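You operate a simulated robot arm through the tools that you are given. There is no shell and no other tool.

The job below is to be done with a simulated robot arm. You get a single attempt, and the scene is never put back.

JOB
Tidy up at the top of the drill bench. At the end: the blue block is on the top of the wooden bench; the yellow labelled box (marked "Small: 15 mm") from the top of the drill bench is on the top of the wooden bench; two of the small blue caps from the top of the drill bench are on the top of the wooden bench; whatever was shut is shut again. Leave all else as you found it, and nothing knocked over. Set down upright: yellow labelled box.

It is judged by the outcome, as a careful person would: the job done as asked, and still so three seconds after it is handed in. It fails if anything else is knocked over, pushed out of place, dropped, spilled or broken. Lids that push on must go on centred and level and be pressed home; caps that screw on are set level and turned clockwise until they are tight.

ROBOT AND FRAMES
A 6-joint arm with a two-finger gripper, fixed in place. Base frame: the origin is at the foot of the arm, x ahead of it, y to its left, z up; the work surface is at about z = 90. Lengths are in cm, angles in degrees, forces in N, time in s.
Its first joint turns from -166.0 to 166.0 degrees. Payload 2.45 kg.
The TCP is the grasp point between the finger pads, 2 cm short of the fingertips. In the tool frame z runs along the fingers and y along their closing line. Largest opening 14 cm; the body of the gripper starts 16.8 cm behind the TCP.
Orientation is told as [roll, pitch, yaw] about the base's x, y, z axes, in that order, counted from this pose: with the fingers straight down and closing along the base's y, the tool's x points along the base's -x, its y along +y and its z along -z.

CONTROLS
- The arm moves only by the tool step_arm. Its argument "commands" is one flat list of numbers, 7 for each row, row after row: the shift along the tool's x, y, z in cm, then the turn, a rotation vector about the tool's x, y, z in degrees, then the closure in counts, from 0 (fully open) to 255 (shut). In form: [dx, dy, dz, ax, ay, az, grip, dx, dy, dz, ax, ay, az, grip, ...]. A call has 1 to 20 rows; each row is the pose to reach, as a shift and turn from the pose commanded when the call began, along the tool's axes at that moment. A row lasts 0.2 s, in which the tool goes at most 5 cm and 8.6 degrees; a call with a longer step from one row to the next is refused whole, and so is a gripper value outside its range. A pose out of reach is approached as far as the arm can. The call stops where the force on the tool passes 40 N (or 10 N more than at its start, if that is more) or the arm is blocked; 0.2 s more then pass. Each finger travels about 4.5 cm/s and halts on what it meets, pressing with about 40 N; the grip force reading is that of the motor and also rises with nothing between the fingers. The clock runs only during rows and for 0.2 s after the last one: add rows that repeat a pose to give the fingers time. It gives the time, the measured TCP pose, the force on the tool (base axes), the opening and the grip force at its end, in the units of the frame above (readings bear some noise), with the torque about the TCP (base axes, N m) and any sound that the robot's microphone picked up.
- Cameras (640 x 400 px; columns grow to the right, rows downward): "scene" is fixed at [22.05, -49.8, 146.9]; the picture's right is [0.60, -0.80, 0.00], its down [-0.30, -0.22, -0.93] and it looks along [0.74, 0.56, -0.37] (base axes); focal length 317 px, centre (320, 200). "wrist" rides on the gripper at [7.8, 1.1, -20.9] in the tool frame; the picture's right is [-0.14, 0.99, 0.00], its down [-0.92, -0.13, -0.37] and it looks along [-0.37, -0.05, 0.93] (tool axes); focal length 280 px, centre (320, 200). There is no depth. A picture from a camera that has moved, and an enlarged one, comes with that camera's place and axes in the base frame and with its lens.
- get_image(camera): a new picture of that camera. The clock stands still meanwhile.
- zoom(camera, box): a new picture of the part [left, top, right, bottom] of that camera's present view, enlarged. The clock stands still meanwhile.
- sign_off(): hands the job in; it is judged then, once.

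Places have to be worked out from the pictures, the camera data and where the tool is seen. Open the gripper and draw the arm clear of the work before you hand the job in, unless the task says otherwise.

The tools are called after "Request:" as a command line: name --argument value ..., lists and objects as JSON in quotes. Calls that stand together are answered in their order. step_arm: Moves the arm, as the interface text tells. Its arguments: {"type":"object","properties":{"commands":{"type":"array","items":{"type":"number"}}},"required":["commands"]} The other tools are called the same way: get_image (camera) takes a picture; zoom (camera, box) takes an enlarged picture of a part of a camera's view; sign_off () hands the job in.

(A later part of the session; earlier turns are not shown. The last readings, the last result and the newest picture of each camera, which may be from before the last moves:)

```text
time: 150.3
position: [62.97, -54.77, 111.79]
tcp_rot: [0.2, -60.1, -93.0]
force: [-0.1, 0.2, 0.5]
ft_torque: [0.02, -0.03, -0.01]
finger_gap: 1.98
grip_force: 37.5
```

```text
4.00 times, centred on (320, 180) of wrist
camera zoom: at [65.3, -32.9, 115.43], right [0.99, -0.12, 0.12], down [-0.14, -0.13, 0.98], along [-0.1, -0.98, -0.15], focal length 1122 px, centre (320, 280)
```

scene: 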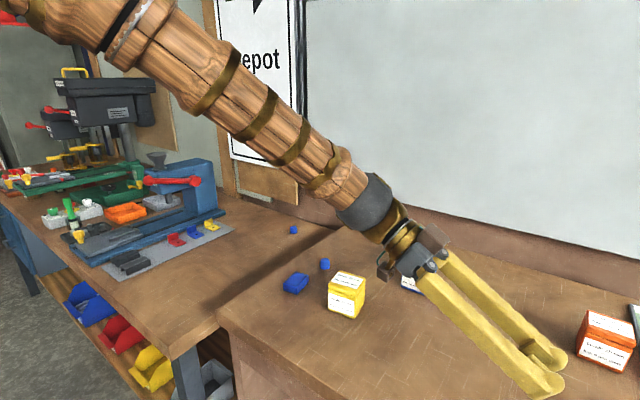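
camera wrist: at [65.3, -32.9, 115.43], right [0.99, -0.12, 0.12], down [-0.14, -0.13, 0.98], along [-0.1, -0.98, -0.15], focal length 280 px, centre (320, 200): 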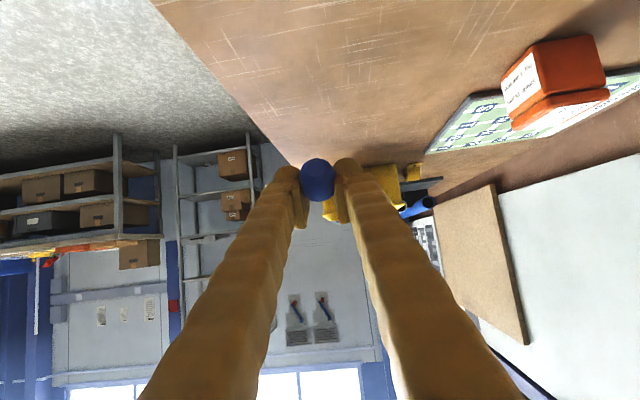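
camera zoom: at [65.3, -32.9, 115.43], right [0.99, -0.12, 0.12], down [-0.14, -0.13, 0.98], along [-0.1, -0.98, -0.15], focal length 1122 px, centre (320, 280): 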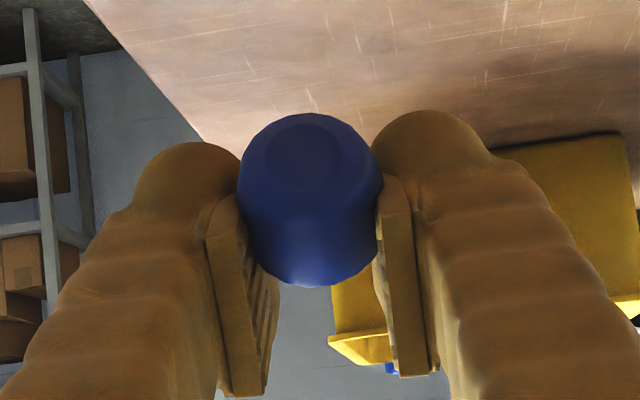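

I lower the cap toward the bench, stopping about 1 cm short.

Request:
step_arm --commands '[0.4, 0, 0.23, 0, 0, 0, 222, 1.2, 0, 0.69, 0, 0, 0, 222, 2.4, 0, 1.39, 0, 0, 0, 222, 3.8, 0, 2.19, 0, 0, 0, 222, 5.2, 0, 3, 0, 0, 0, 222, 6.5, 0, 3.75, 0, 0, 0, 222, 7.6, 0, 4.39, 0, 0, 0, 222, 8.4, 0, 4.85, 0, 0, 0, 222, 8.8, 0, 5.08, 0, 0, 0, 222, 8.8, 0, 5.08, 0, 0, 0, 222]'

Request:
get_image --camera "wrist"

Request:
get_image --camera "scene"

```text
time: 152.5
position: [63.08, -54.75, 101.73]
tcp_rot: [0.2, -60.1, -93.0]
force: [0.4, -0.2, -0.2]
ft_torque: [-0.01, 0.02, 0.02]
finger_gap: 1.96
grip_force: 40.1
```

```text
taken
camera wrist: at [65.37, -32.97, 105.23], right [0.99, -0.12, 0.12], down [-0.14, -0.13, 0.98], along [-0.1, -0.98, -0.15], focal length 280 px, centre (320, 200)
```

wrist: 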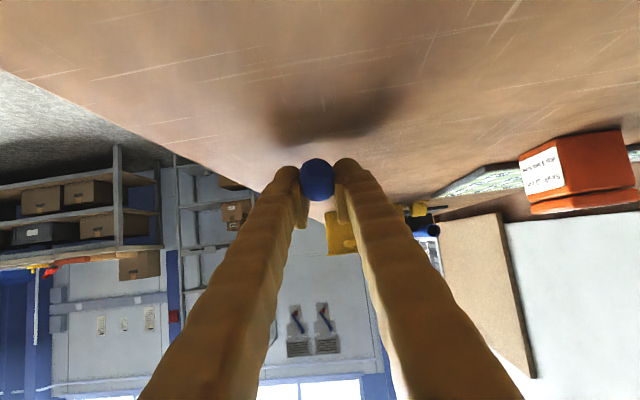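

```text
taken
```

scene: 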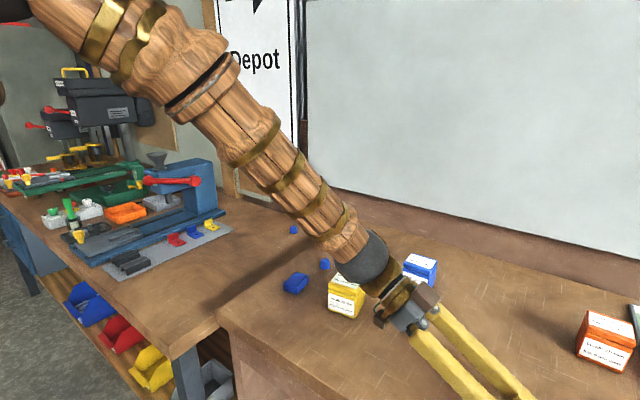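

Clear so far; I step down the last bit in small increments.

Request:
step_arm --commands '[0.26, 0, 0.15, 0, 0, 0, 222, 0.52, 0, 0.3, 0, 0, 0, 222, 0.78, 0, 0.45, 0, 0, 0, 222, 0.78, 0, 0.45, 0, 0, 0, 222]'

Request:
step_arm --commands '[0.1, 0, 0.06, 0, 0, 0, 222, 0.1, 0, 0.06, 0, 0, 0, 222]'

Request:
step_arm --commands '[0.1, 0, 0.06, 0, 0, 0, 222, 0.1, 0, 0.06, 0, 0, 0, 222]'

Request:
get_image --camera "wrist"

```text
time: 153.5
position: [63.0, -54.68, 100.83]
tcp_rot: [0.1, -60.0, -93.1]
force: [-0.5, 0.0, 0.7]
ft_torque: [-0.02, 0.01, 0.0]
finger_gap: 1.94
grip_force: 40.3
```

```text
time: 154.1
position: [62.95, -54.72, 100.7]
tcp_rot: [0.3, -60.2, -92.9]
force: [-0.6, -0.4, 0.4]
ft_torque: [0.0, 0.0, -0.01]
finger_gap: 1.93
grip_force: 39.9
```

```text
time: 154.7
position: [62.96, -54.72, 100.7]
tcp_rot: [0.2, -60.1, -93.1]
force: [0.6, 0.1, 0.3]
ft_torque: [-0.01, -0.01, -0.01]
finger_gap: 1.92
grip_force: 39.9
```

```text
taken
camera wrist: at [65.3, -32.91, 104.24], right [0.99, -0.12, 0.12], down [-0.14, -0.13, 0.98], along [-0.1, -0.98, -0.15], focal length 280 px, centre (320, 200)
```

wrist: 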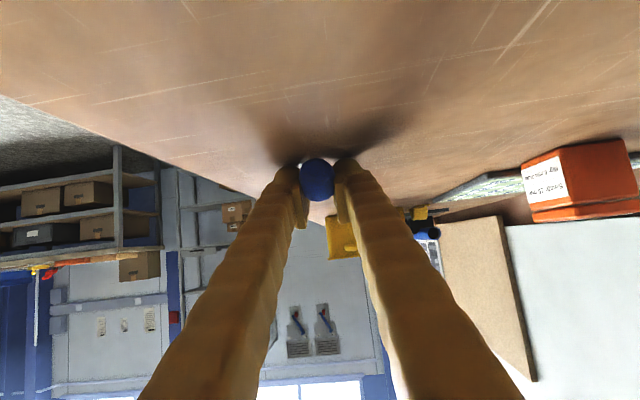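

The squeeze is creeping deeper (1.92 cm at 40 N); I relax the command slightly and finish lowering.

Request:
step_arm --commands '[0, 0, 0, 0, 0, 0, 220, 0.09, 0, 0.05, 0, 0, 0, 220]'

Request:
step_arm --commands '[0.09, 0, 0.05, 0, 0, 0, 220, 0.09, 0, 0.05, 0, 0, 0, 220]'

Request:
step_arm --commands '[0.09, 0, 0.05, 0, 0, 0, 220, 0.09, 0, 0.05, 0, 0, 0, 220]'

```text
time: 155.3
position: [62.85, -54.75, 100.67]
tcp_rot: [0.1, -60.1, -93.0]
force: [-0.4, -0.6, -0.2]
ft_torque: [0.02, 0.02, -0.01]
finger_gap: 2.03
grip_force: 37.2
```

```text
time: 155.9
position: [62.89, -54.7, 100.45]
tcp_rot: [0.3, -60.2, -93.0]
force: [-0.2, -0.2, 0.1]
ft_torque: [0.01, -0.01, 0.0]
finger_gap: 2.05
grip_force: 33.8
```

```text
time: 156.5
position: [62.93, -54.78, 100.48]
tcp_rot: [0.2, -60.1, -93.1]
force: [1.2, 0.9, 12.4]
ft_torque: [-0.01, -0.01, -0.02]
finger_gap: 2.09
grip_force: 31.4
```

Contact (12 N up). I release slowly.

Request:
step_arm --commands '[0, 0, 0, 0, 0, 0, 218, 0, 0, 0, 0, 0, 0, 216, 0, 0, 0, 0, 0, 0, 214, 0, 0, 0, 0, 0, 0, 212, 0, 0, 0, 0, 0, 0, 209, 0, 0, 0, 0, 0, 0, 206, 0, 0, 0, 0, 0, 0, 202, 0, 0, 0, 0, 0, 0, 198, 0, 0, 0, 0, 0, 0, 198]'

Request:
zoom --camera "wrist" --box '[240, 120, 400, 240]'

```text
time: 158.5
position: [62.8, -54.83, 100.35]
tcp_rot: [0.3, -60.1, -93.2]
force: [-1.6, -0.7, 22.6]
ft_torque: [-0.1, 0.09, -0.01]
finger_gap: 2.39
grip_force: 0.1
```

```text
3.33 times, centred on (320, 180) of wrist
camera zoom: at [65.19, -32.9, 103.95], right [0.99, -0.12, 0.12], down [-0.14, -0.13, 0.98], along [-0.1, -0.98, -0.15], focal length 935 px, centre (320, 267)
```

zoom: 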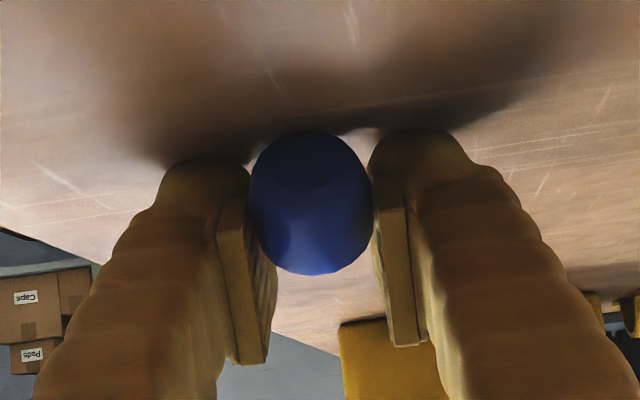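

Released to 2.4 cm and the cap sits on the bench; I open a bit wider, keeping the fingers symmetric, then look.

Request:
step_arm --commands '[-0.04, 0, -0.02, 0, 0, 0, 195, -0.04, 0, -0.02, 0, 0, 0, 190, -0.04, 0, -0.02, 0, 0, 0, 182, -0.04, 0, -0.02, 0, 0, 0, 172, -0.04, 0, -0.02, 0, 0, 0, 160, -0.04, 0, -0.02, 0, 0, 0, 150, -0.04, 0, -0.02, 0, 0, 0, 150, -0.04, 0, -0.02, 0, 0, 0, 150]'

Request:
zoom --camera "wrist" --box '[240, 120, 400, 240]'

Request:
get_image --camera "scene"

```text
time: 160.3
position: [62.92, -54.79, 100.35]
tcp_rot: [0.2, -60.1, -93.1]
force: [4.2, 0.6, 9.4]
ft_torque: [-0.05, 0.08, 0.02]
finger_gap: 5.32
grip_force: 0.0
```

```text
3.33 times, centred on (320, 180) of wrist
camera zoom: at [65.2, -32.92, 103.97], right [0.99, -0.12, 0.12], down [-0.14, -0.13, 0.98], along [-0.1, -0.98, -0.15], focal length 935 px, centre (320, 267)
```

zoom: 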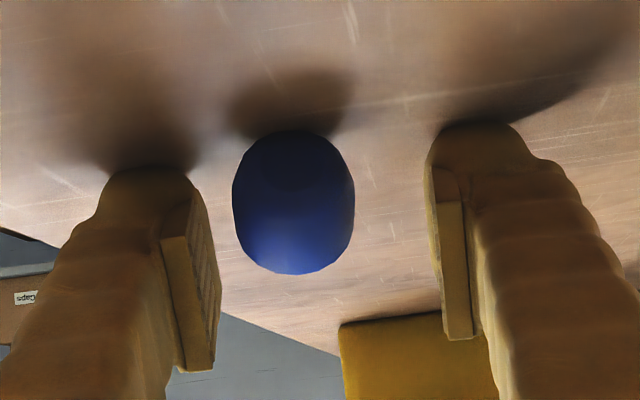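

```text
taken
```

scene: 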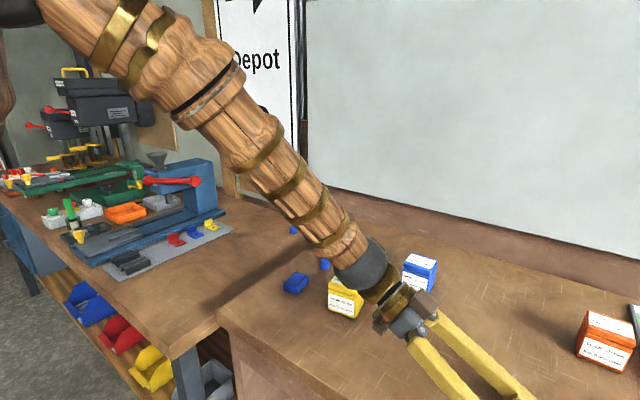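

The cap rests on the bench. I rise vertically off it, then look.

Request:
step_arm --commands '[-0.4, 0, -0.23, 0, 0, 0, 150, -1.3, 0, -0.75, 0, 0, 0, 150, -3, 0, -1.73, 0, 0, 0, 150, -5.5, 0, -3.18, 0, 0, 0, 150, -8.5, 0, -4.9, 0, 0, 0, 150, -11.5, 0, -6.64, 0, 0, 0, 150, -14, 0, -8.08, 0, 0, 0, 150, -15, 0, -8.66, 0, 0, 0, 150, -15, 0, -8.66, 0, 7.5, 0, 150, -15, 0, -8.66, 0, 15, 0, 150, -15, 0, -8.66, 0, 22.5, 0, 150, -15, 0, -8.66, 0, 30, 0, 150, -15, 0, -8.66, 0, 37.5, 0, 150, -15, 0, -8.66, 0, 45, 0, 150, -15, 0, -8.66, 0, 52.5, 0, 150, -15, 0, -8.66, 0, 60, 0, 150, -15, 0, -8.66, 0, 60, 0, 150]'

Request:
get_image --camera "wrist"

Request:
get_image --camera "scene"

```text
time: 163.9
position: [62.87, -54.52, 117.4]
tcp_rot: [-0.8, -16.9, -92.9]
force: [0.3, 0.0, 0.5]
ft_torque: [0.0, -0.04, -0.03]
finger_gap: 5.78
grip_force: 0.0
out of reach, approached as far as the arm can: row 14, 15, 16, 17
```

```text
taken
camera wrist: at [65.15, -41.13, 134.98], right [0.98, -0.18, 0.03], down [-0.16, -0.77, 0.62], along [-0.09, -0.62, -0.78], focal length 280 px, centre (320, 200)
```

wrist: 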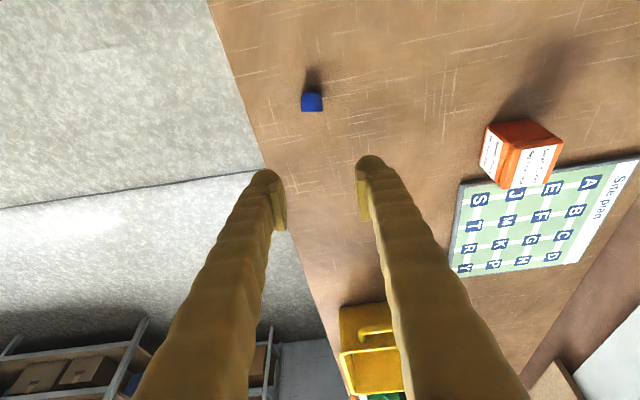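

```text
taken
```

scene: 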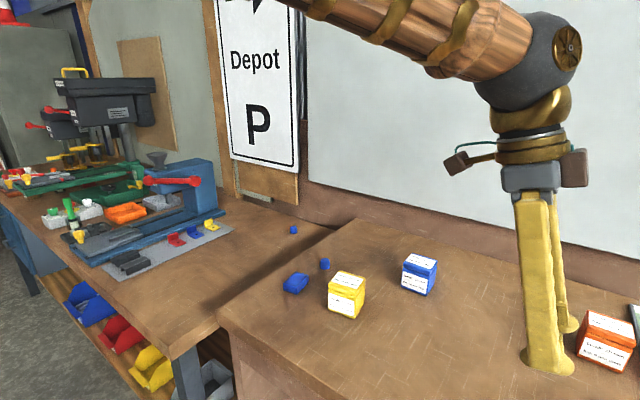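

Request:
zoom --camera "wrist" --box '[272, 60, 352, 130]'

Request:
zoom --camera "scene" --box '[480, 300, 640, 400]'

```text
5.71 times, centred on (312, 95) of wrist
camera zoom: at [65.15, -41.13, 134.98], right [0.98, -0.18, 0.03], down [-0.16, -0.77, 0.62], along [-0.09, -0.62, -0.78], focal length 1602 px, centre (366, 800)
```

zoom: 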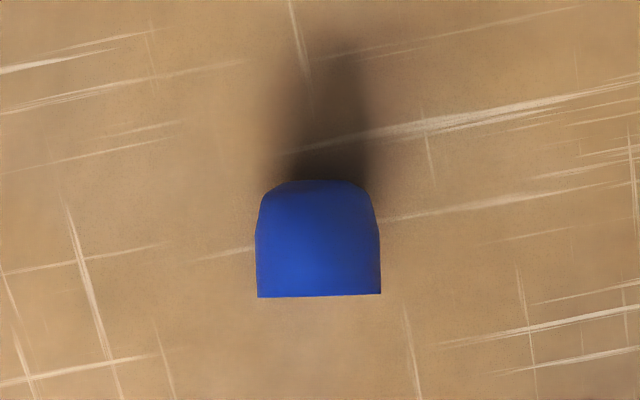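

```text
4.00 times, centred on (560, 350) of scene
camera zoom: at [22.05, -49.8, 146.9], right [0.6, -0.8, 0.0], down [-0.3, -0.22, -0.93], along [0.74, 0.56, -0.37], focal length 1270 px, centre (-640, -400)
```

zoom: 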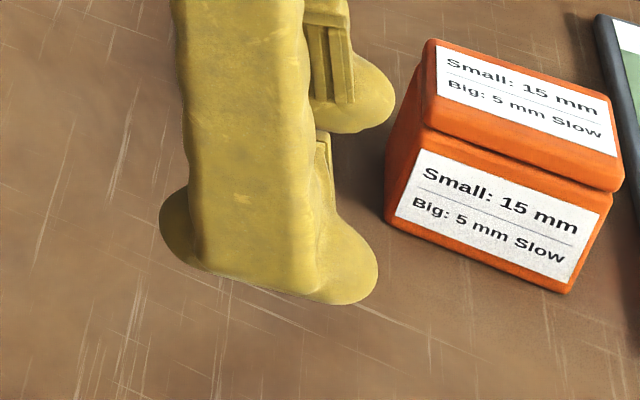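

The cap lies on its side on the wooden bench near (62.9, -53.5), with straight sides and dome toward +y. Since it now lies flat, a gentle re-grasp could stand it upright; I first check the arm's current commanded pose with a null move.

Request:
step_arm --commands '[0, 0, 0, 0, 0, 0, 150]'

```text
time: 164.3
position: [63.06, -54.65, 117.35]
tcp_rot: [-0.8, -16.9, -93.0]
force: [0.8, 0.5, 1.6]
ft_torque: [0.01, 0.01, -0.02]
finger_gap: 5.79
grip_force: 0.1
```

The commanded pose matches the measured one. I yaw to about -100° to match the cap, then lean to 60° again at this height.

Request:
step_arm --commands '[0, 0, 0, 2.03, 0, 6.7, 150, 0, 0, 0, 2.03, 0, 6.7, 150]'

Request:
step_arm --commands '[0, 0, 0, 0, -7.5, 0, 150, 0, 0, 0, 0, -15, 0, 150, 0, 0, 0, 0, -22.5, 0, 150, 0, 0, 0, 0, -30, 0, 150, 0, 0, 0, 0, -37.5, 0, 150, 0, 0, 0, 0, -43.1, 0, 150, 0, 0, 0, 0, -43.1, 0, 150]'

Request:
get_image --camera "wrist"

```text
time: 164.9
position: [62.98, -54.5, 117.39]
tcp_rot: [-0.8, -17.0, -99.9]
force: [-0.3, 0.0, -0.9]
ft_torque: [0.03, -0.03, 0.02]
finger_gap: 5.76
grip_force: 0.0
```

```text
time: 166.5
position: [63.02, -54.55, 117.44]
tcp_rot: [-1.4, -60.1, -98.8]
force: [0.2, 0.8, 0.1]
ft_torque: [0.01, -0.01, -0.02]
finger_gap: 5.78
grip_force: 0.1
```

```text
taken
camera wrist: at [68.11, -33.2, 120.95], right [0.96, -0.24, 0.11], down [-0.14, -0.12, 0.98], along [-0.23, -0.96, -0.14], focal length 280 px, centre (320, 200)
```

wrist: 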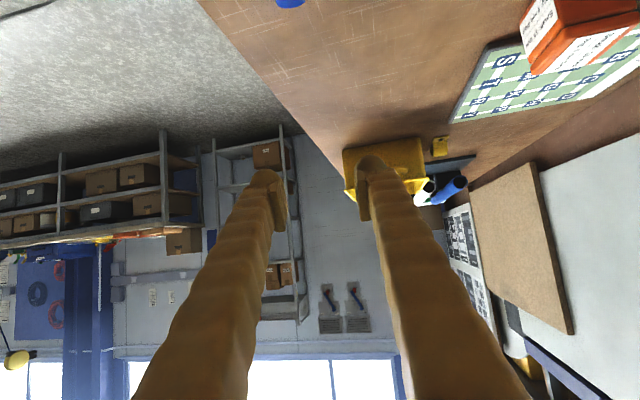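

Leaned at 60°, yaw −99°. I descend to about 3.5 cm above contact height, straddling the cap.

Request:
step_arm --commands '[2.5, -0.1, 1.3, 0, 0, 0, 150, 5, -0.2, 2.7, 0, 0, 0, 150, 7.5, -0.29, 4, 0, 0, 0, 150, 10, -0.29, 5.3, 0, 0, 0, 150, 11.8, -0.29, 6.35, 0, 0, 0, 150, 11.8, -0.29, 6.35, 0, 0, 0, 150]'

Request:
get_image --camera "wrist"

Request:
zoom --camera "scene" --box '[460, 280, 620, 400]'

```text
time: 167.9
position: [62.57, -54.12, 104.1]
tcp_rot: [-1.5, -60.1, -98.9]
force: [-0.7, -0.1, 0.8]
ft_torque: [-0.02, 0.01, 0.0]
finger_gap: 5.77
grip_force: 0.2
```

```text
taken
camera wrist: at [67.6, -32.79, 107.62], right [0.96, -0.24, 0.11], down [-0.14, -0.12, 0.98], along [-0.23, -0.96, -0.15], focal length 280 px, centre (320, 200)
```

wrist: 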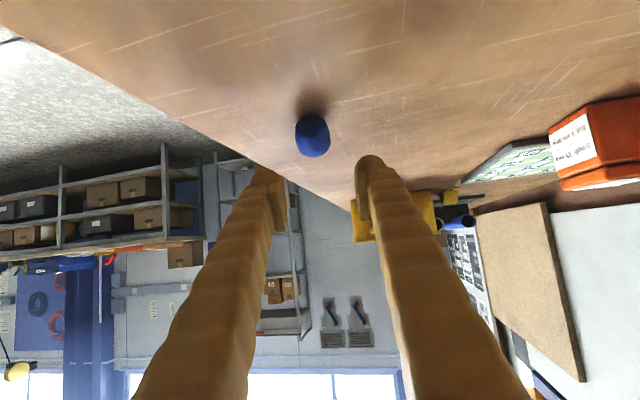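

```text
3.33 times, centred on (540, 340) of scene
camera zoom: at [22.05, -49.8, 146.9], right [0.6, -0.8, 0.0], down [-0.3, -0.22, -0.93], along [0.74, 0.56, -0.37], focal length 1058 px, centre (-413, -267)
```

zoom: 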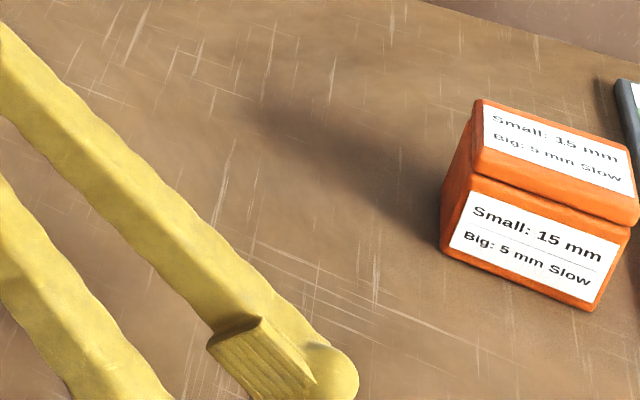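

Cap centre confirmed at (62.7, -53.4), aligned laterally. I descend to just above contact, then feel down.

Request:
step_arm --commands '[0.9, 0, 0.45, 0, 0, 0, 155, 1.8, 0, 0.9, 0, 0, 0, 160, 2.5, 0, 1.3, 0, 0, 0, 165, 2.9, 0, 1.53, 0, 0, 0, 165, 2.9, 0, 1.53, 0, 0, 0, 165]'

Request:
step_arm --commands '[0.13, 0, 0.075, 0, 0, 0, 165, 0.13, 0, 0.075, 0, 0, 0, 165]'

Request:
step_arm --commands '[0.13, 0, 0.075, 0, 0, 0, 165, 0.13, 0, 0.075, 0, 0, 0, 165]'

Request:
zoom --camera "wrist" --box '[240, 120, 400, 240]'

```text
time: 169.1
position: [62.52, -53.95, 100.77]
tcp_rot: [-1.5, -60.1, -98.9]
force: [-0.1, -0.5, -0.2]
ft_torque: [0.01, 0.0, 0.0]
finger_gap: 4.94
grip_force: 0.1
```

```text
time: 169.7
position: [62.63, -53.98, 100.7]
tcp_rot: [-1.4, -60.0, -98.7]
force: [-0.7, 0.1, 0.8]
ft_torque: [0.01, 0.01, -0.04]
finger_gap: 4.95
grip_force: 0.1
```

```text
time: 170.3
position: [62.65, -54.02, 100.46]
tcp_rot: [-1.6, -60.1, -98.7]
force: [-0.3, 0.3, 1.1]
ft_torque: [0.0, 0.0, 0.04]
finger_gap: 4.91
grip_force: 0.0
```

```text
3.33 times, centred on (320, 180) of wrist
camera zoom: at [67.66, -32.6, 103.99], right [0.96, -0.24, 0.11], down [-0.14, -0.12, 0.98], along [-0.23, -0.96, -0.15], focal length 935 px, centre (320, 267)
```

zoom: 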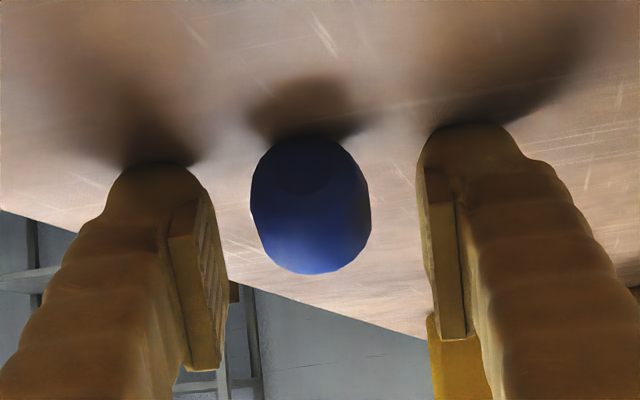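

Centred on the cap, tips just off the bench. I close gently to a light grip.

Request:
step_arm --commands '[0, 0, 0, 0, 0, 0, 185, 0, 0, 0, 0, 0, 0, 198, 0, 0, 0, 0, 0, 0, 206, 0, 0, 0, 0, 0, 0, 212, 0, 0, 0, 0, 0, 0, 215, 0, 0, 0, 0, 0, 0, 217, 0, 0, 0, 0, 0, 0, 217]'

Request:
step_arm --commands '[0, 0, 0, 0, 0, 0, 219, 0, 0, 0, 0, 0, 0, 219]'

Request:
zoom --camera "wrist" --box '[240, 120, 400, 240]'

```text
time: 171.9
position: [62.6, -53.96, 100.53]
tcp_rot: [-1.5, -60.1, -98.8]
force: [0.0, -0.5, 2.5]
ft_torque: [-0.06, -0.04, -0.01]
finger_gap: 2.3
grip_force: 17.6
```

```text
time: 172.5
position: [62.6, -54.01, 100.49]
tcp_rot: [-1.5, -60.2, -98.8]
force: [0.3, -0.6, 3.3]
ft_torque: [-0.04, -0.04, 0.03]
finger_gap: 2.29
grip_force: 15.7
```

```text
3.33 times, centred on (320, 180) of wrist
camera zoom: at [67.65, -32.6, 103.98], right [0.96, -0.24, 0.11], down [-0.14, -0.12, 0.98], along [-0.23, -0.96, -0.15], focal length 935 px, centre (320, 267)
```

zoom: 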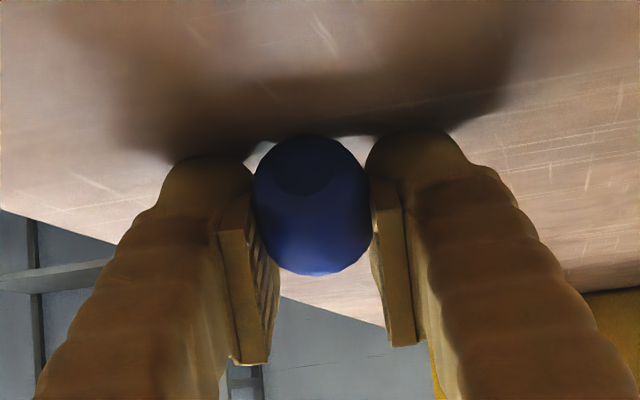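

A good light grip (2.29 cm, 16 N). I lift 2.5 cm slowly.

Request:
step_arm --commands '[-0.15, 0, -0.09, 0, 0, 0, 219, -0.4, 0, -0.23, 0, 0, 0, 219, -0.8, 0, -0.46, 0, 0, 0, 219, -1.3, 0, -0.75, 0, 0, 0, 219, -1.8, 0, -1.04, 0, 0, 0, 219, -2.1, 0, -1.21, 0, 0, 0, 219, -2.2, 0, -1.27, 0, 0, 0, 219, -2.2, 0, -1.27, 0, 0, 0, 219]'

Request:
zoom --camera "wrist" --box '[240, 120, 400, 240]'

```text
time: 174.3
position: [62.54, -54.04, 102.99]
tcp_rot: [-1.4, -60.1, -98.8]
force: [0.3, -0.6, -0.3]
ft_torque: [-0.02, 0.02, 0.0]
finger_gap: 2.28
grip_force: 15.0
```

```text
3.33 times, centred on (320, 180) of wrist
camera zoom: at [67.65, -32.58, 106.48], right [0.96, -0.24, 0.11], down [-0.14, -0.12, 0.98], along [-0.23, -0.96, -0.15], focal length 935 px, centre (320, 267)
```

zoom: 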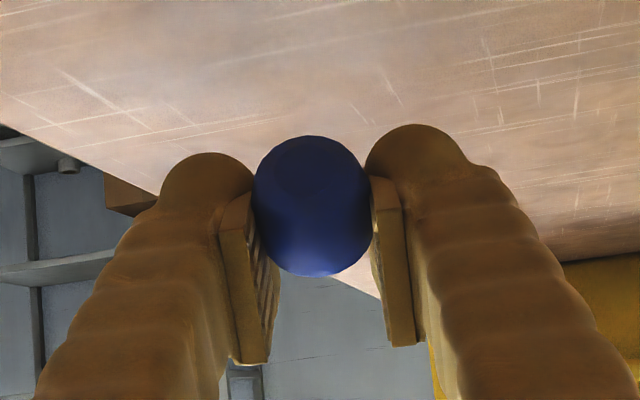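

Steady. I now rotate the tool toward vertical about the grasp point, which raises the dome end.

Request:
step_arm --commands '[0, 0, 0, 0, 2, 0, 219, 0, 0, 0, 0, 6, 0, 219, 0, 0, 0, 0, 11, 0, 219, 0, 0, 0, 0, 16, 0, 219, 0, 0, 0, 0, 21, 0, 219, 0, 0, 0, 0, 26, 0, 219, 0, 0, 0, 0, 31, 0, 219, 0, 0, 0, 0, 36, 0, 219, 0, 0, 0, 0, 41, 0, 219, 0, 0, 0, 0, 46, 0, 219, 0, 0, 0, 0, 51, 0, 219, 0, 0, 0, 0, 55, 0, 219, 0, 0, 0, 0, 58, 0, 219, 0, 0, 0, 0, 60, 0, 219, 0, 0, 0, 0, 60, 0, 219]'

Request:
zoom --camera "wrist" --box '[240, 120, 400, 240]'

Request:
get_image --camera "scene"

```text
time: 177.5
position: [62.67, -53.98, 102.95]
tcp_rot: [-0.8, -14.2, -99.9]
force: [-0.3, -0.4, 0.7]
ft_torque: [0.0, 0.0, -0.02]
finger_gap: 2.17
grip_force: 27.8
out of reach, approached as far as the arm can: row 11, 12, 13, 14, 15
```

```text
3.33 times, centred on (320, 180) of wrist
camera zoom: at [66.33, -41.73, 121.2], right [0.95, -0.31, 0.02], down [-0.26, -0.77, 0.59], along [-0.16, -0.56, -0.81], focal length 935 px, centre (320, 267)
```

zoom: 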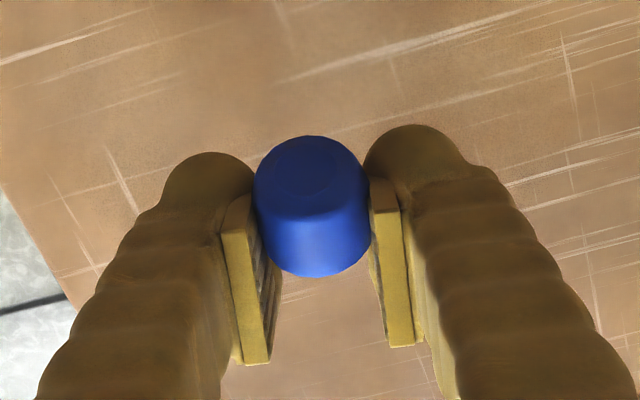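

```text
taken
```

scene: 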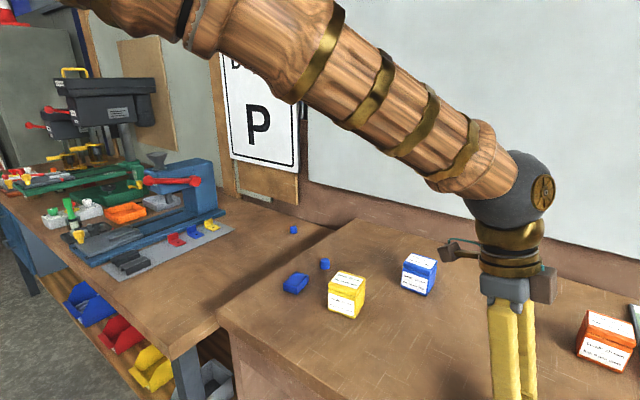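

The dome end has come up; the wrist limits further tilt at this yaw. I turn about the vertical to yaw ≈-45° (in line with the arm), with slightly relaxed closure.

Request:
step_arm --commands '[0, 0, 0, -0.7, 0, -2.9, 218, 0, 0, 0, -2.1, 0, -8.3, 218, 0, 0, 0, -3.7, 0, -14.7, 218, 0, 0, 0, -5.4, 0, -21.3, 218, 0, 0, 0, -7.1, 0, -28, 218, 0, 0, 0, -8.8, 0, -34.7, 218, 0, 0, 0, -10.5, 0, -41.4, 218, 0, 0, 0, -12, 0, -47.4, 218, 0, 0, 0, -13, 0, -51.3, 218, 0, 0, 0, -13.5, 0, -53.3, 218, 0, 0, 0, -13.5, 0, -53.3, 218]'

Request:
zoom --camera "wrist" --box '[240, 120, 400, 240]'

```text
time: 179.9
position: [62.82, -51.97, 101.07]
tcp_rot: [-7.8, -16.8, -45.9]
force: [0.8, -0.5, -1.0]
ft_torque: [0.0, 0.01, 0.01]
finger_gap: 2.18
grip_force: 27.8
out of reach, approached as far as the arm can: row 3, 4, 5, 6, 7, 8, 9, 10, 11
```

```text
3.33 times, centred on (320, 180) of wrist
camera zoom: at [56.48, -39.73, 118.33], right [0.82, 0.56, -0.09], down [0.48, -0.61, 0.63], along [0.3, -0.56, -0.77], focal length 935 px, centre (320, 267)
```

zoom: 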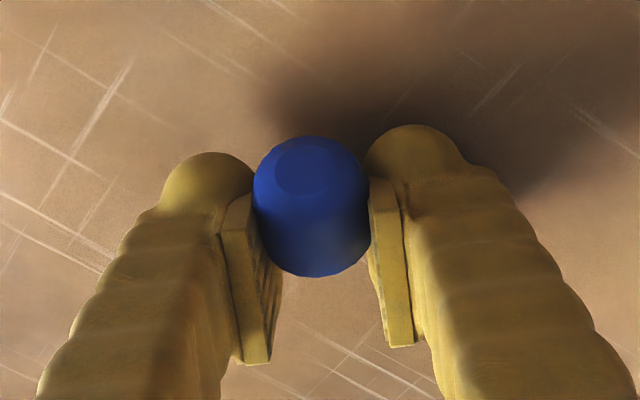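

The arm couldn't follow exactly (tilt pitch -17°, roll -8°) but the cap is still held, 1 cm or so off the bench. I raise 4 cm first to regain room.

Request:
step_arm --commands '[-0.15, -0.07, -0.5, 0, 0, 0, 218, -0.4, -0.18, -1.3, 0, 0, 0, 218, -0.75, -0.34, -2.4, 0, 0, 0, 218, -1.05, -0.47, -3.4, 0, 0, 0, 218, -1.16, -0.52, -3.8, 0, 0, 0, 218, -1.16, -0.52, -3.8, 0, 0, 0, 218]'

Request:
get_image --camera "wrist"

Request:
get_image --camera "scene"

```text
time: 181.3
position: [63.01, -52.07, 104.61]
tcp_rot: [-8.2, -17.1, -45.9]
force: [0.5, 0.4, 0.1]
ft_torque: [0.04, -0.05, 0.04]
finger_gap: 2.12
grip_force: 1.4
```

```text
taken
camera wrist: at [56.67, -39.55, 121.96], right [0.82, 0.56, -0.1], down [0.48, -0.6, 0.64], along [0.3, -0.57, -0.77], focal length 280 px, centre (320, 200)
```

wrist: 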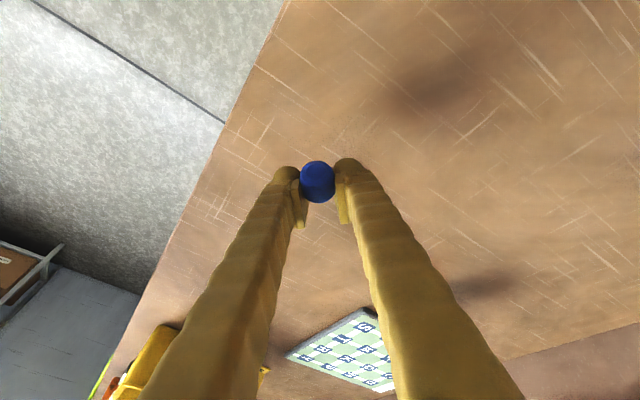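

```text
taken
```

scene: 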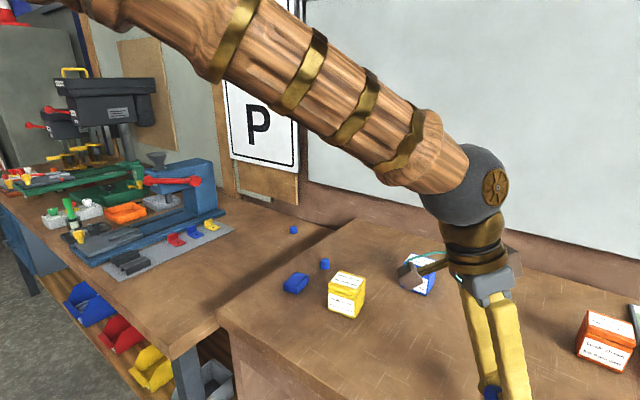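

Grip force read low, so I re-tighten slightly, then try rotating upright (removing roll and pitch) in small steps.

Request:
step_arm --commands '[0, 0, 0, 0, 0, 0, 221, 0, 0, 0, 0, 0, 0, 221, 0, 0, 0, -2, 2, 0, 221, 0, 0, 0, -4, 5, 0, 221, 0, 0, 0, -6, 8, 0, 221, 0, 0, 0, -8, 11, 0, 221, 0, 0, 0, -8.2, 14, 0, 221, 0, 0, 0, -8.2, 17, 0, 221, 0, 0, 0, -8.2, 17, 0, 221]'

Request:
zoom --camera "wrist" --box '[240, 120, 400, 240]'

Request:
zoom --camera "scene" --box '[400, 240, 640, 400]'

```text
time: 183.3
position: [63.07, -50.95, 102.82]
tcp_rot: [-11.1, -9.5, -46.4]
force: [-0.7, -0.8, -0.4]
ft_torque: [0.04, -0.01, -0.03]
finger_gap: 1.98
grip_force: 39.5
out of reach, approached as far as the arm can: row 3, 4, 5, 6, 7, 8, 9
```

```text
3.33 times, centred on (320, 180) of wrist
camera zoom: at [59.08, -39.54, 121.42], right [0.82, 0.55, -0.16], down [0.54, -0.65, 0.53], along [0.19, -0.53, -0.83], focal length 935 px, centre (320, 267)
```

zoom: 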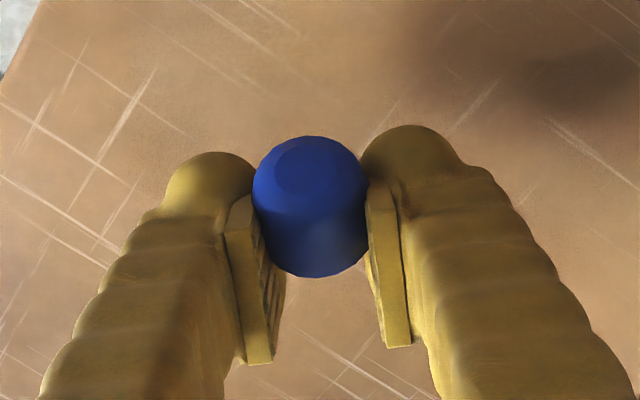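

```text
2.50 times, centred on (520, 320) of scene
camera zoom: at [22.05, -49.8, 146.9], right [0.6, -0.8, 0.0], down [-0.3, -0.22, -0.93], along [0.74, 0.56, -0.37], focal length 794 px, centre (-180, -100)
```

zoom: 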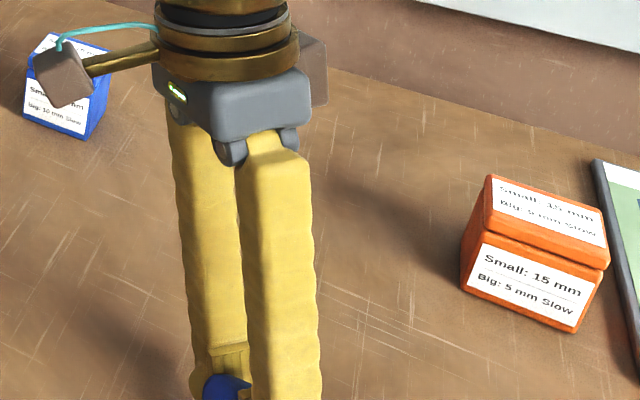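

The wrist is on an awkward branch and cannot get fully vertical from here. I raise a little, turn back to yaw ≈-99° where it was well behaved, and relax the squeeze slightly.

Request:
step_arm --commands '[-0.2, -0.2, -1, 0, 0, 0, 220, -0.4, -0.45, -2.3, 0, 0, 0, 220, -0.4, -0.45, -2.3, 1, 1.1, 5.8, 220, -0.4, -0.45, -2.3, 2, 2.3, 11.6, 220, -0.4, -0.45, -2.3, 3, 3.5, 17.5, 220, -0.4, -0.45, -2.3, 4, 4.6, 23.3, 220, -0.4, -0.45, -2.3, 5, 5.8, 29.1, 220, -0.4, -0.45, -2.3, 6, 6.9, 35, 220, -0.4, -0.45, -2.3, 7, 8.1, 40.8, 220, -0.4, -0.45, -2.3, 8, 9.2, 46.6, 220, -0.4, -0.45, -2.3, 8.7, 10.1, 51.3, 220, -0.4, -0.45, -2.3, 8.7, 10.1, 51.3, 220]'

Request:
zoom --camera "wrist" --box '[240, 120, 400, 240]'

```text
time: 185.9
position: [62.57, -51.14, 104.93]
tcp_rot: [-11.7, -11.3, -99.2]
force: [-0.1, 0.4, -0.1]
ft_torque: [0.0, 0.02, -0.02]
finger_gap: 2.17
grip_force: 28.4
out of reach, approached as far as the arm can: row 11, 12
```

```text
3.33 times, centred on (320, 180) of wrist
camera zoom: at [69.79, -40.51, 123.13], right [0.93, -0.33, -0.17], down [-0.18, -0.81, 0.56], along [-0.32, -0.49, -0.81], focal length 935 px, centre (320, 267)
```

zoom: 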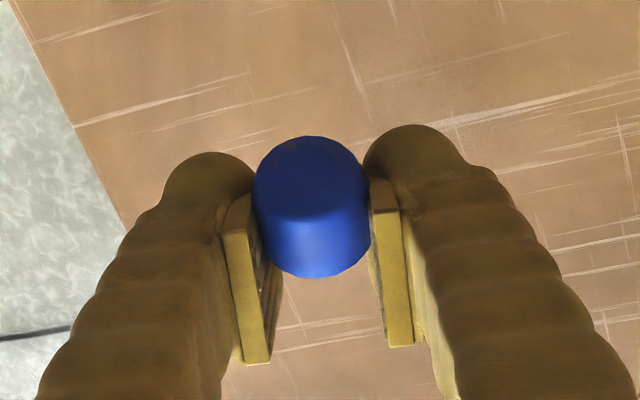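

Cap still well held. I move away from the limit: remove the roll while leaning out again, and gain height.

Request:
step_arm --commands '[0, 0, -1, -3, -5, 0, 220, 0, 0, -2.5, -6, -10, 0, 220, 0, 0, -4, -9, -15, 0, 220, 0, 0, -5, -11.7, -20, 0, 220, 0, 0, -5, -11.7, -20, 0, 220]'

Request:
step_arm --commands '[-1.0, 0, -1, 0, -5, 0, 220, -2, 0, -2, 0, -10, 0, 220, -3, 0, -3, 0, -15, 0, 220, -4, 0, -4, 0, -20, 0, 220, -5, 0, -5, 0, -25, 0, 220, -5, 0, -5, 0, -29, 0, 220, -5, 0, -5, 0, -29, 0, 220]'

Request:
get_image --camera "wrist"

Request:
get_image --camera "scene"

```text
time: 187.1
position: [63.88, -50.66, 109.79]
tcp_rot: [0.2, -29.4, -97.6]
force: [0.3, -0.6, 0.3]
ft_torque: [-0.03, 0.01, 0.01]
finger_gap: 2.24
grip_force: 15.0
```

```text
time: 188.7
position: [63.3, -52.41, 116.49]
tcp_rot: [0.3, -58.4, -97.5]
force: [0.1, 1.4, 0.0]
ft_torque: [0.03, 0.03, -0.03]
finger_gap: 2.16
grip_force: 27.8
```

```text
taken
camera wrist: at [67.28, -30.89, 120.64], right [0.97, -0.2, 0.12], down [-0.15, -0.15, 0.98], along [-0.18, -0.97, -0.18], focal length 280 px, centre (320, 200)
```

wrist: 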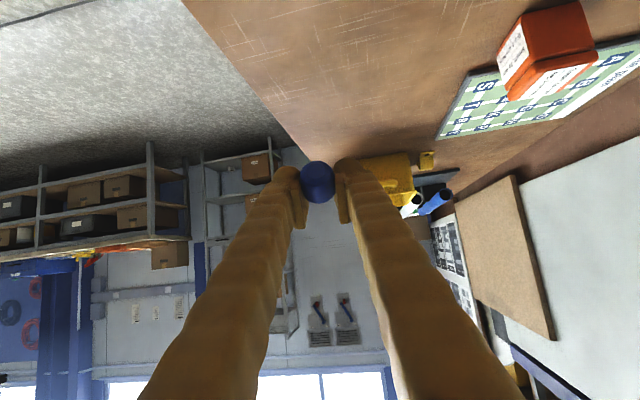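

```text
taken
```

scene: 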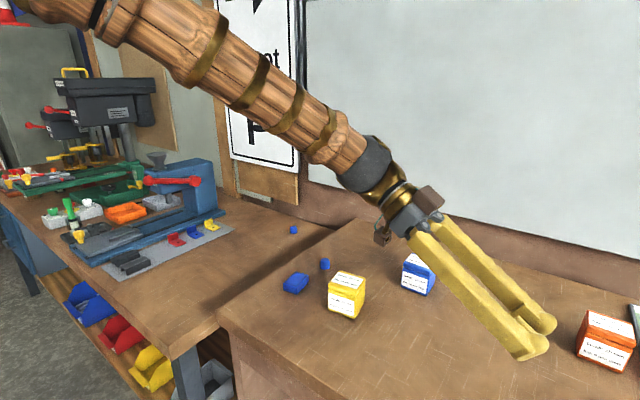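

Held well. I increase the lean slightly and swing the tool round the vertical to point radially (yaw ≈-39°), so the wrist can unfold the natural way.

Request:
step_arm --commands '[0, 0, 0, 0, -4, 0, 220, 0, 0, 0, 0, -9, 0, 220, 0, 0, 0, 0, -14, 0, 220, 0, 0, 0, 0, -14, 0, 220]'

Request:
step_arm --commands '[0, 0, 0, -3, 0, -1, 220, 0, 0, 0, -8, 0, -2.6, 220, 0, 0, 0, -14, 0, -4.5, 220, 0, 0, 0, -20, 0, -6.5, 220, 0, 0, 0, -26, 0, -8.4, 220, 0, 0, 0, -32, 0, -10.4, 220, 0, 0, 0, -38, 0, -12.3, 220, 0, 0, 0, -44, 0, -14.3, 220, 0, 0, 0, -50, 0, -16.2, 220, 0, 0, 0, -54, 0, -17.5, 220, 0, 0, 0, -56.1, 0, -18.2, 220, 0, 0, 0, -56.1, 0, -18.2, 220]'

Request:
get_image --camera "wrist"

Request:
get_image --camera "scene"

```text
time: 189.7
position: [63.47, -52.41, 116.59]
tcp_rot: [0.4, -72.3, -97.8]
force: [-0.5, -0.2, 0.2]
ft_torque: [0.02, -0.02, -0.01]
finger_gap: 2.09
grip_force: 1.7
```

```text
time: 192.3
position: [63.39, -52.49, 116.52]
tcp_rot: [-0.3, -72.2, -38.1]
force: [-0.1, 0.2, 0.1]
ft_torque: [0.02, 0.03, -0.01]
finger_gap: 2.08
grip_force: 34.1
```

```text
taken
camera wrist: at [46.75, -37.86, 115.44], right [0.65, 0.75, 0.13], down [-0.13, -0.06, 0.99], along [0.75, -0.66, 0.06], focal length 280 px, centre (320, 200)
```

wrist: 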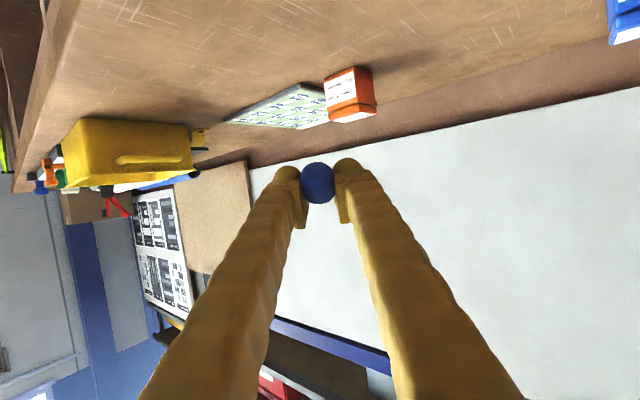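

```text
taken
```

scene: 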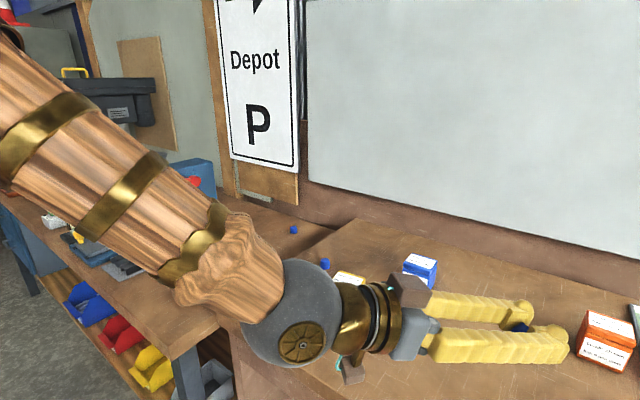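

Now in line with the arm and the cap still held. I rotate the tool up to vertical.

Request:
step_arm --commands '[0, 0, 0, 0, 2, 0, 220, 0, 0, 0, 0, 6, 0, 220, 0, 0, 0, 0, 12, 0, 220, 0, 0, 0, 0, 18, 0, 220, 0, 0, 0, 0, 24, 0, 220, 0, 0, 0, 0, 30, 0, 220, 0, 0, 0, 0, 36, 0, 220, 0, 0, 0, 0, 42, 0, 220, 0, 0, 0, 0, 48, 0, 220, 0, 0, 0, 0, 54, 0, 220, 0, 0, 0, 0, 60, 0, 220, 0, 0, 0, 0, 66, 0, 220, 0, 0, 0, 0, 70, 0, 220, 0, 0, 0, 0, 72, 0, 220, 0, 0, 0, 0, 72, 0, 220]'

Request:
zoom --camera "wrist" --box '[240, 120, 400, 240]'

Request:
get_image --camera "scene"

```text
time: 195.5
position: [65.79, -49.87, 116.14]
tcp_rot: [15.1, -2.8, -41.9]
force: [-1.3, -0.5, 0.6]
ft_torque: [-0.02, -0.04, -0.02]
finger_gap: 2.27
grip_force: 9.1
out of reach, approached as far as the arm can: row 4, 5, 6, 7, 8, 9, 10, 11, 12, 13, 14, 15
```

```text
3.33 times, centred on (320, 180) of wrist
camera zoom: at [56.4, -47.3, 136.09], right [0.73, 0.63, 0.26], down [0.53, -0.77, 0.37], along [0.43, -0.13, -0.89], focal length 935 px, centre (320, 267)
```

zoom: 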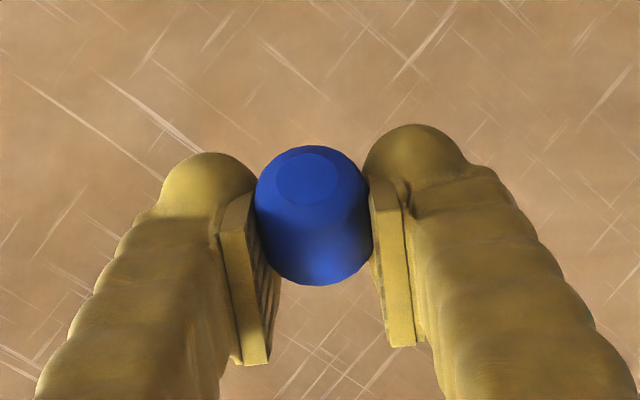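

```text
taken
```

scene: 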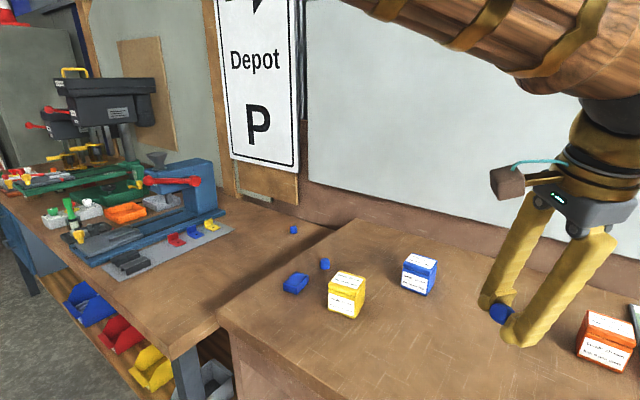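

Still held, dome well up (~55°), but the wrist can't go fully vertical this far out. I move in closer to about (60, -30), where the arm has more freedom.

Request:
step_arm --commands '[0.4, 0.2, 0.05, 0, 0, 0, 220, 1.4, 0.9, 0.15, 0, 0, 0, 220, 3, 1.8, 0.3, 0, 0, 0, 220, 5, 3.1, 0.6, 0, 0, 0, 220, 7, 4.3, 0.8, 0, 0, 0, 220, 9, 5.5, 1, 0, 0, 0, 220, 11, 6.8, 1.25, 0, 0, 0, 220, 13, 8, 1.5, 0, 0, 0, 220, 15, 9.2, 1.7, 0, 0, 0, 220, 16.5, 10.1, 1.9, 0, 0, 0, 220, 17.3, 10.6, 2, 0, 0, 0, 220, 17.6, 10.8, 2, 0, 0, 0, 220, 17.6, 10.8, 2, 0, 0, 0, 220]'

Request:
step_arm --commands '[0, 0, 0, 3, 0.5, 0, 220, 0, 0, 0, 7, 1, 0, 220, 0, 0, 0, 11, 2, 0, 220, 0, 0, 0, 14, 2.5, 0, 220, 0, 0, 0, 15.1, 2.8, 0, 220, 0, 0, 0, 15.1, 2.8, 0, 220]'

Request:
get_image --camera "wrist"

Request:
get_image --camera "scene"

```text
time: 198.3
position: [57.93, -32.58, 114.37]
tcp_rot: [17.2, -3.6, -39.9]
force: [-0.6, 0.4, -0.1]
ft_torque: [-0.03, 0.01, 0.0]
finger_gap: 1.98
grip_force: 39.8
out of reach, approached as far as the arm can: row 4, 5, 6, 7, 8, 9, 10, 11, 12, 13
```

```text
time: 199.7
position: [56.68, -34.03, 114.11]
tcp_rot: [14.5, -3.4, -38.9]
force: [1.1, 0.0, 1.1]
ft_torque: [-0.02, -0.01, -0.01]
finger_gap: 1.96
grip_force: 39.9
out of reach, approached as far as the arm can: row 1, 2, 3, 4, 5, 6
```

```text
taken
camera wrist: at [47.05, -31.63, 133.93], right [0.7, 0.67, 0.25], down [0.57, -0.73, 0.38], along [0.44, -0.12, -0.89], focal length 280 px, centre (320, 200)
```

wrist: 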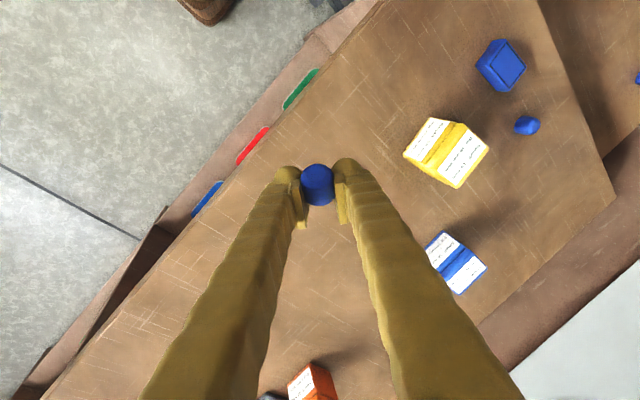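

```text
taken
```

scene: 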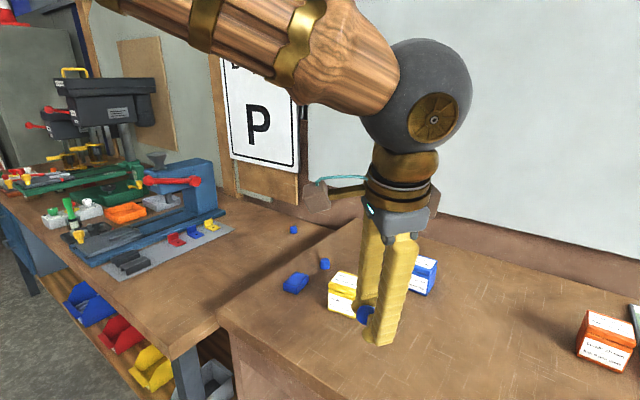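

The cap is still held but a wrist joint is wound to its limit. I'll lean out again (which the wrist can do), set the cap gently down, and then unwind the wrist with an empty gripper.

Request:
step_arm --commands '[0, 0, -0.5, 2, -5, 0, 219, 0, 0, -1, 4, -11, 0, 219, 0, 0, -1, 6, -17, 0, 219, 0, 0, -1, 8, -23, 0, 219, 0, 0, -1, 10, -29, 0, 219, 0, 0, -1, 11, -35, 0, 219, 0, 0, -1, 12, -41, 0, 219, 0, 0, -1, 12, -47, 0, 219, 0, 0, -1, 12, -53, 0, 219, 0, 0, -1, 12, -53, 0, 219]'

Request:
get_image --camera "wrist"

Request:
get_image --camera "scene"

```text
time: 202.1
position: [57.13, -34.5, 112.63]
tcp_rot: [4.8, -53.7, -47.2]
force: [-0.3, -0.1, 0.6]
ft_torque: [0.01, -0.04, 0.02]
finger_gap: 2.06
grip_force: 36.9
out of reach, approached as far as the arm can: row 1, 2, 3, 4, 5, 6, 7, 8
stopped in row 10: the arm was blocked; the commanded pose is now the measured one
```

```text
taken
camera wrist: at [42.2, -19.44, 118.64], right [0.73, 0.66, 0.16], down [0.06, -0.3, 0.95], along [0.68, -0.69, -0.26], focal length 280 px, centre (320, 200)
```

wrist: 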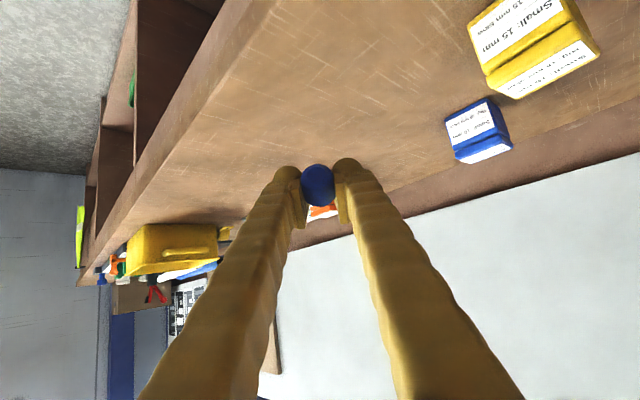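

```text
taken
```

scene: 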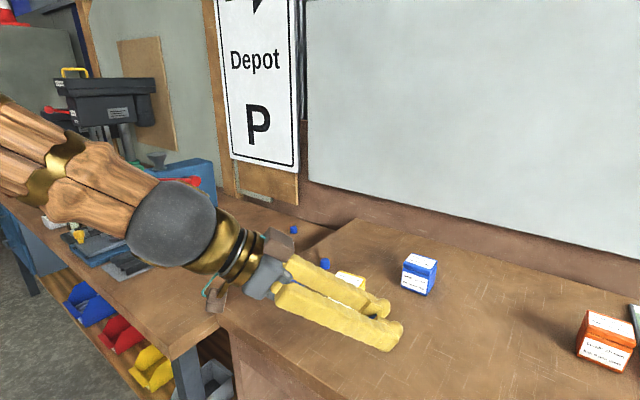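

The wrist came too close in; the cap is still held. I move outward over the bench to about (68, -42).

Request:
step_arm --commands '[-0.3, 0.1, 0.4, 0, 0, 0, 219, -1, 0.4, 1.3, 0, 0, 0, 219, -2.1, 0.8, 2.8, 0, 0, 0, 219, -3.4, 1.3, 4.6, 0, 0, 0, 219, -4.8, 1.8, 6.5, 0, 0, 0, 219, -6, 2.3, 8.2, 0, 0, 0, 219, -7, 2.6, 9.5, 0, 0, 0, 219, -7.5, 2.8, 10.2, 0, 0, 0, 219, -7.7, 2.9, 10.5, 0, 0, 0, 219, -7.7, 2.9, 10.5, 0, 0, 0, 219]'

Request:
get_image --camera "wrist"

```text
time: 204.3
position: [68.58, -41.51, 112.89]
tcp_rot: [4.9, -53.8, -47.3]
force: [-0.7, 0.9, 0.4]
ft_torque: [0.03, -0.01, -0.02]
finger_gap: 2.17
grip_force: 28.2
```

```text
taken
camera wrist: at [53.7, -26.26, 118.94], right [0.73, 0.66, 0.16], down [0.06, -0.3, 0.95], along [0.68, -0.69, -0.26], focal length 280 px, centre (320, 200)
```

wrist: 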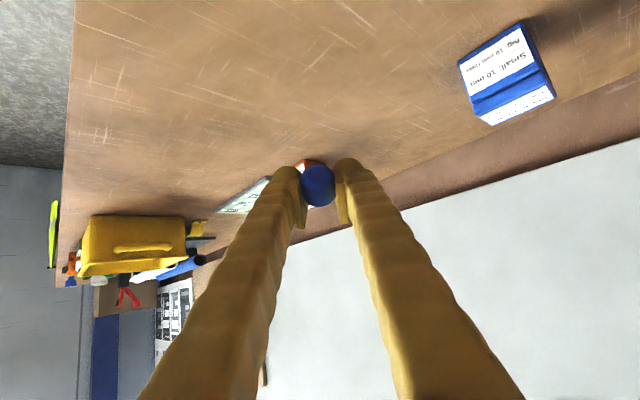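

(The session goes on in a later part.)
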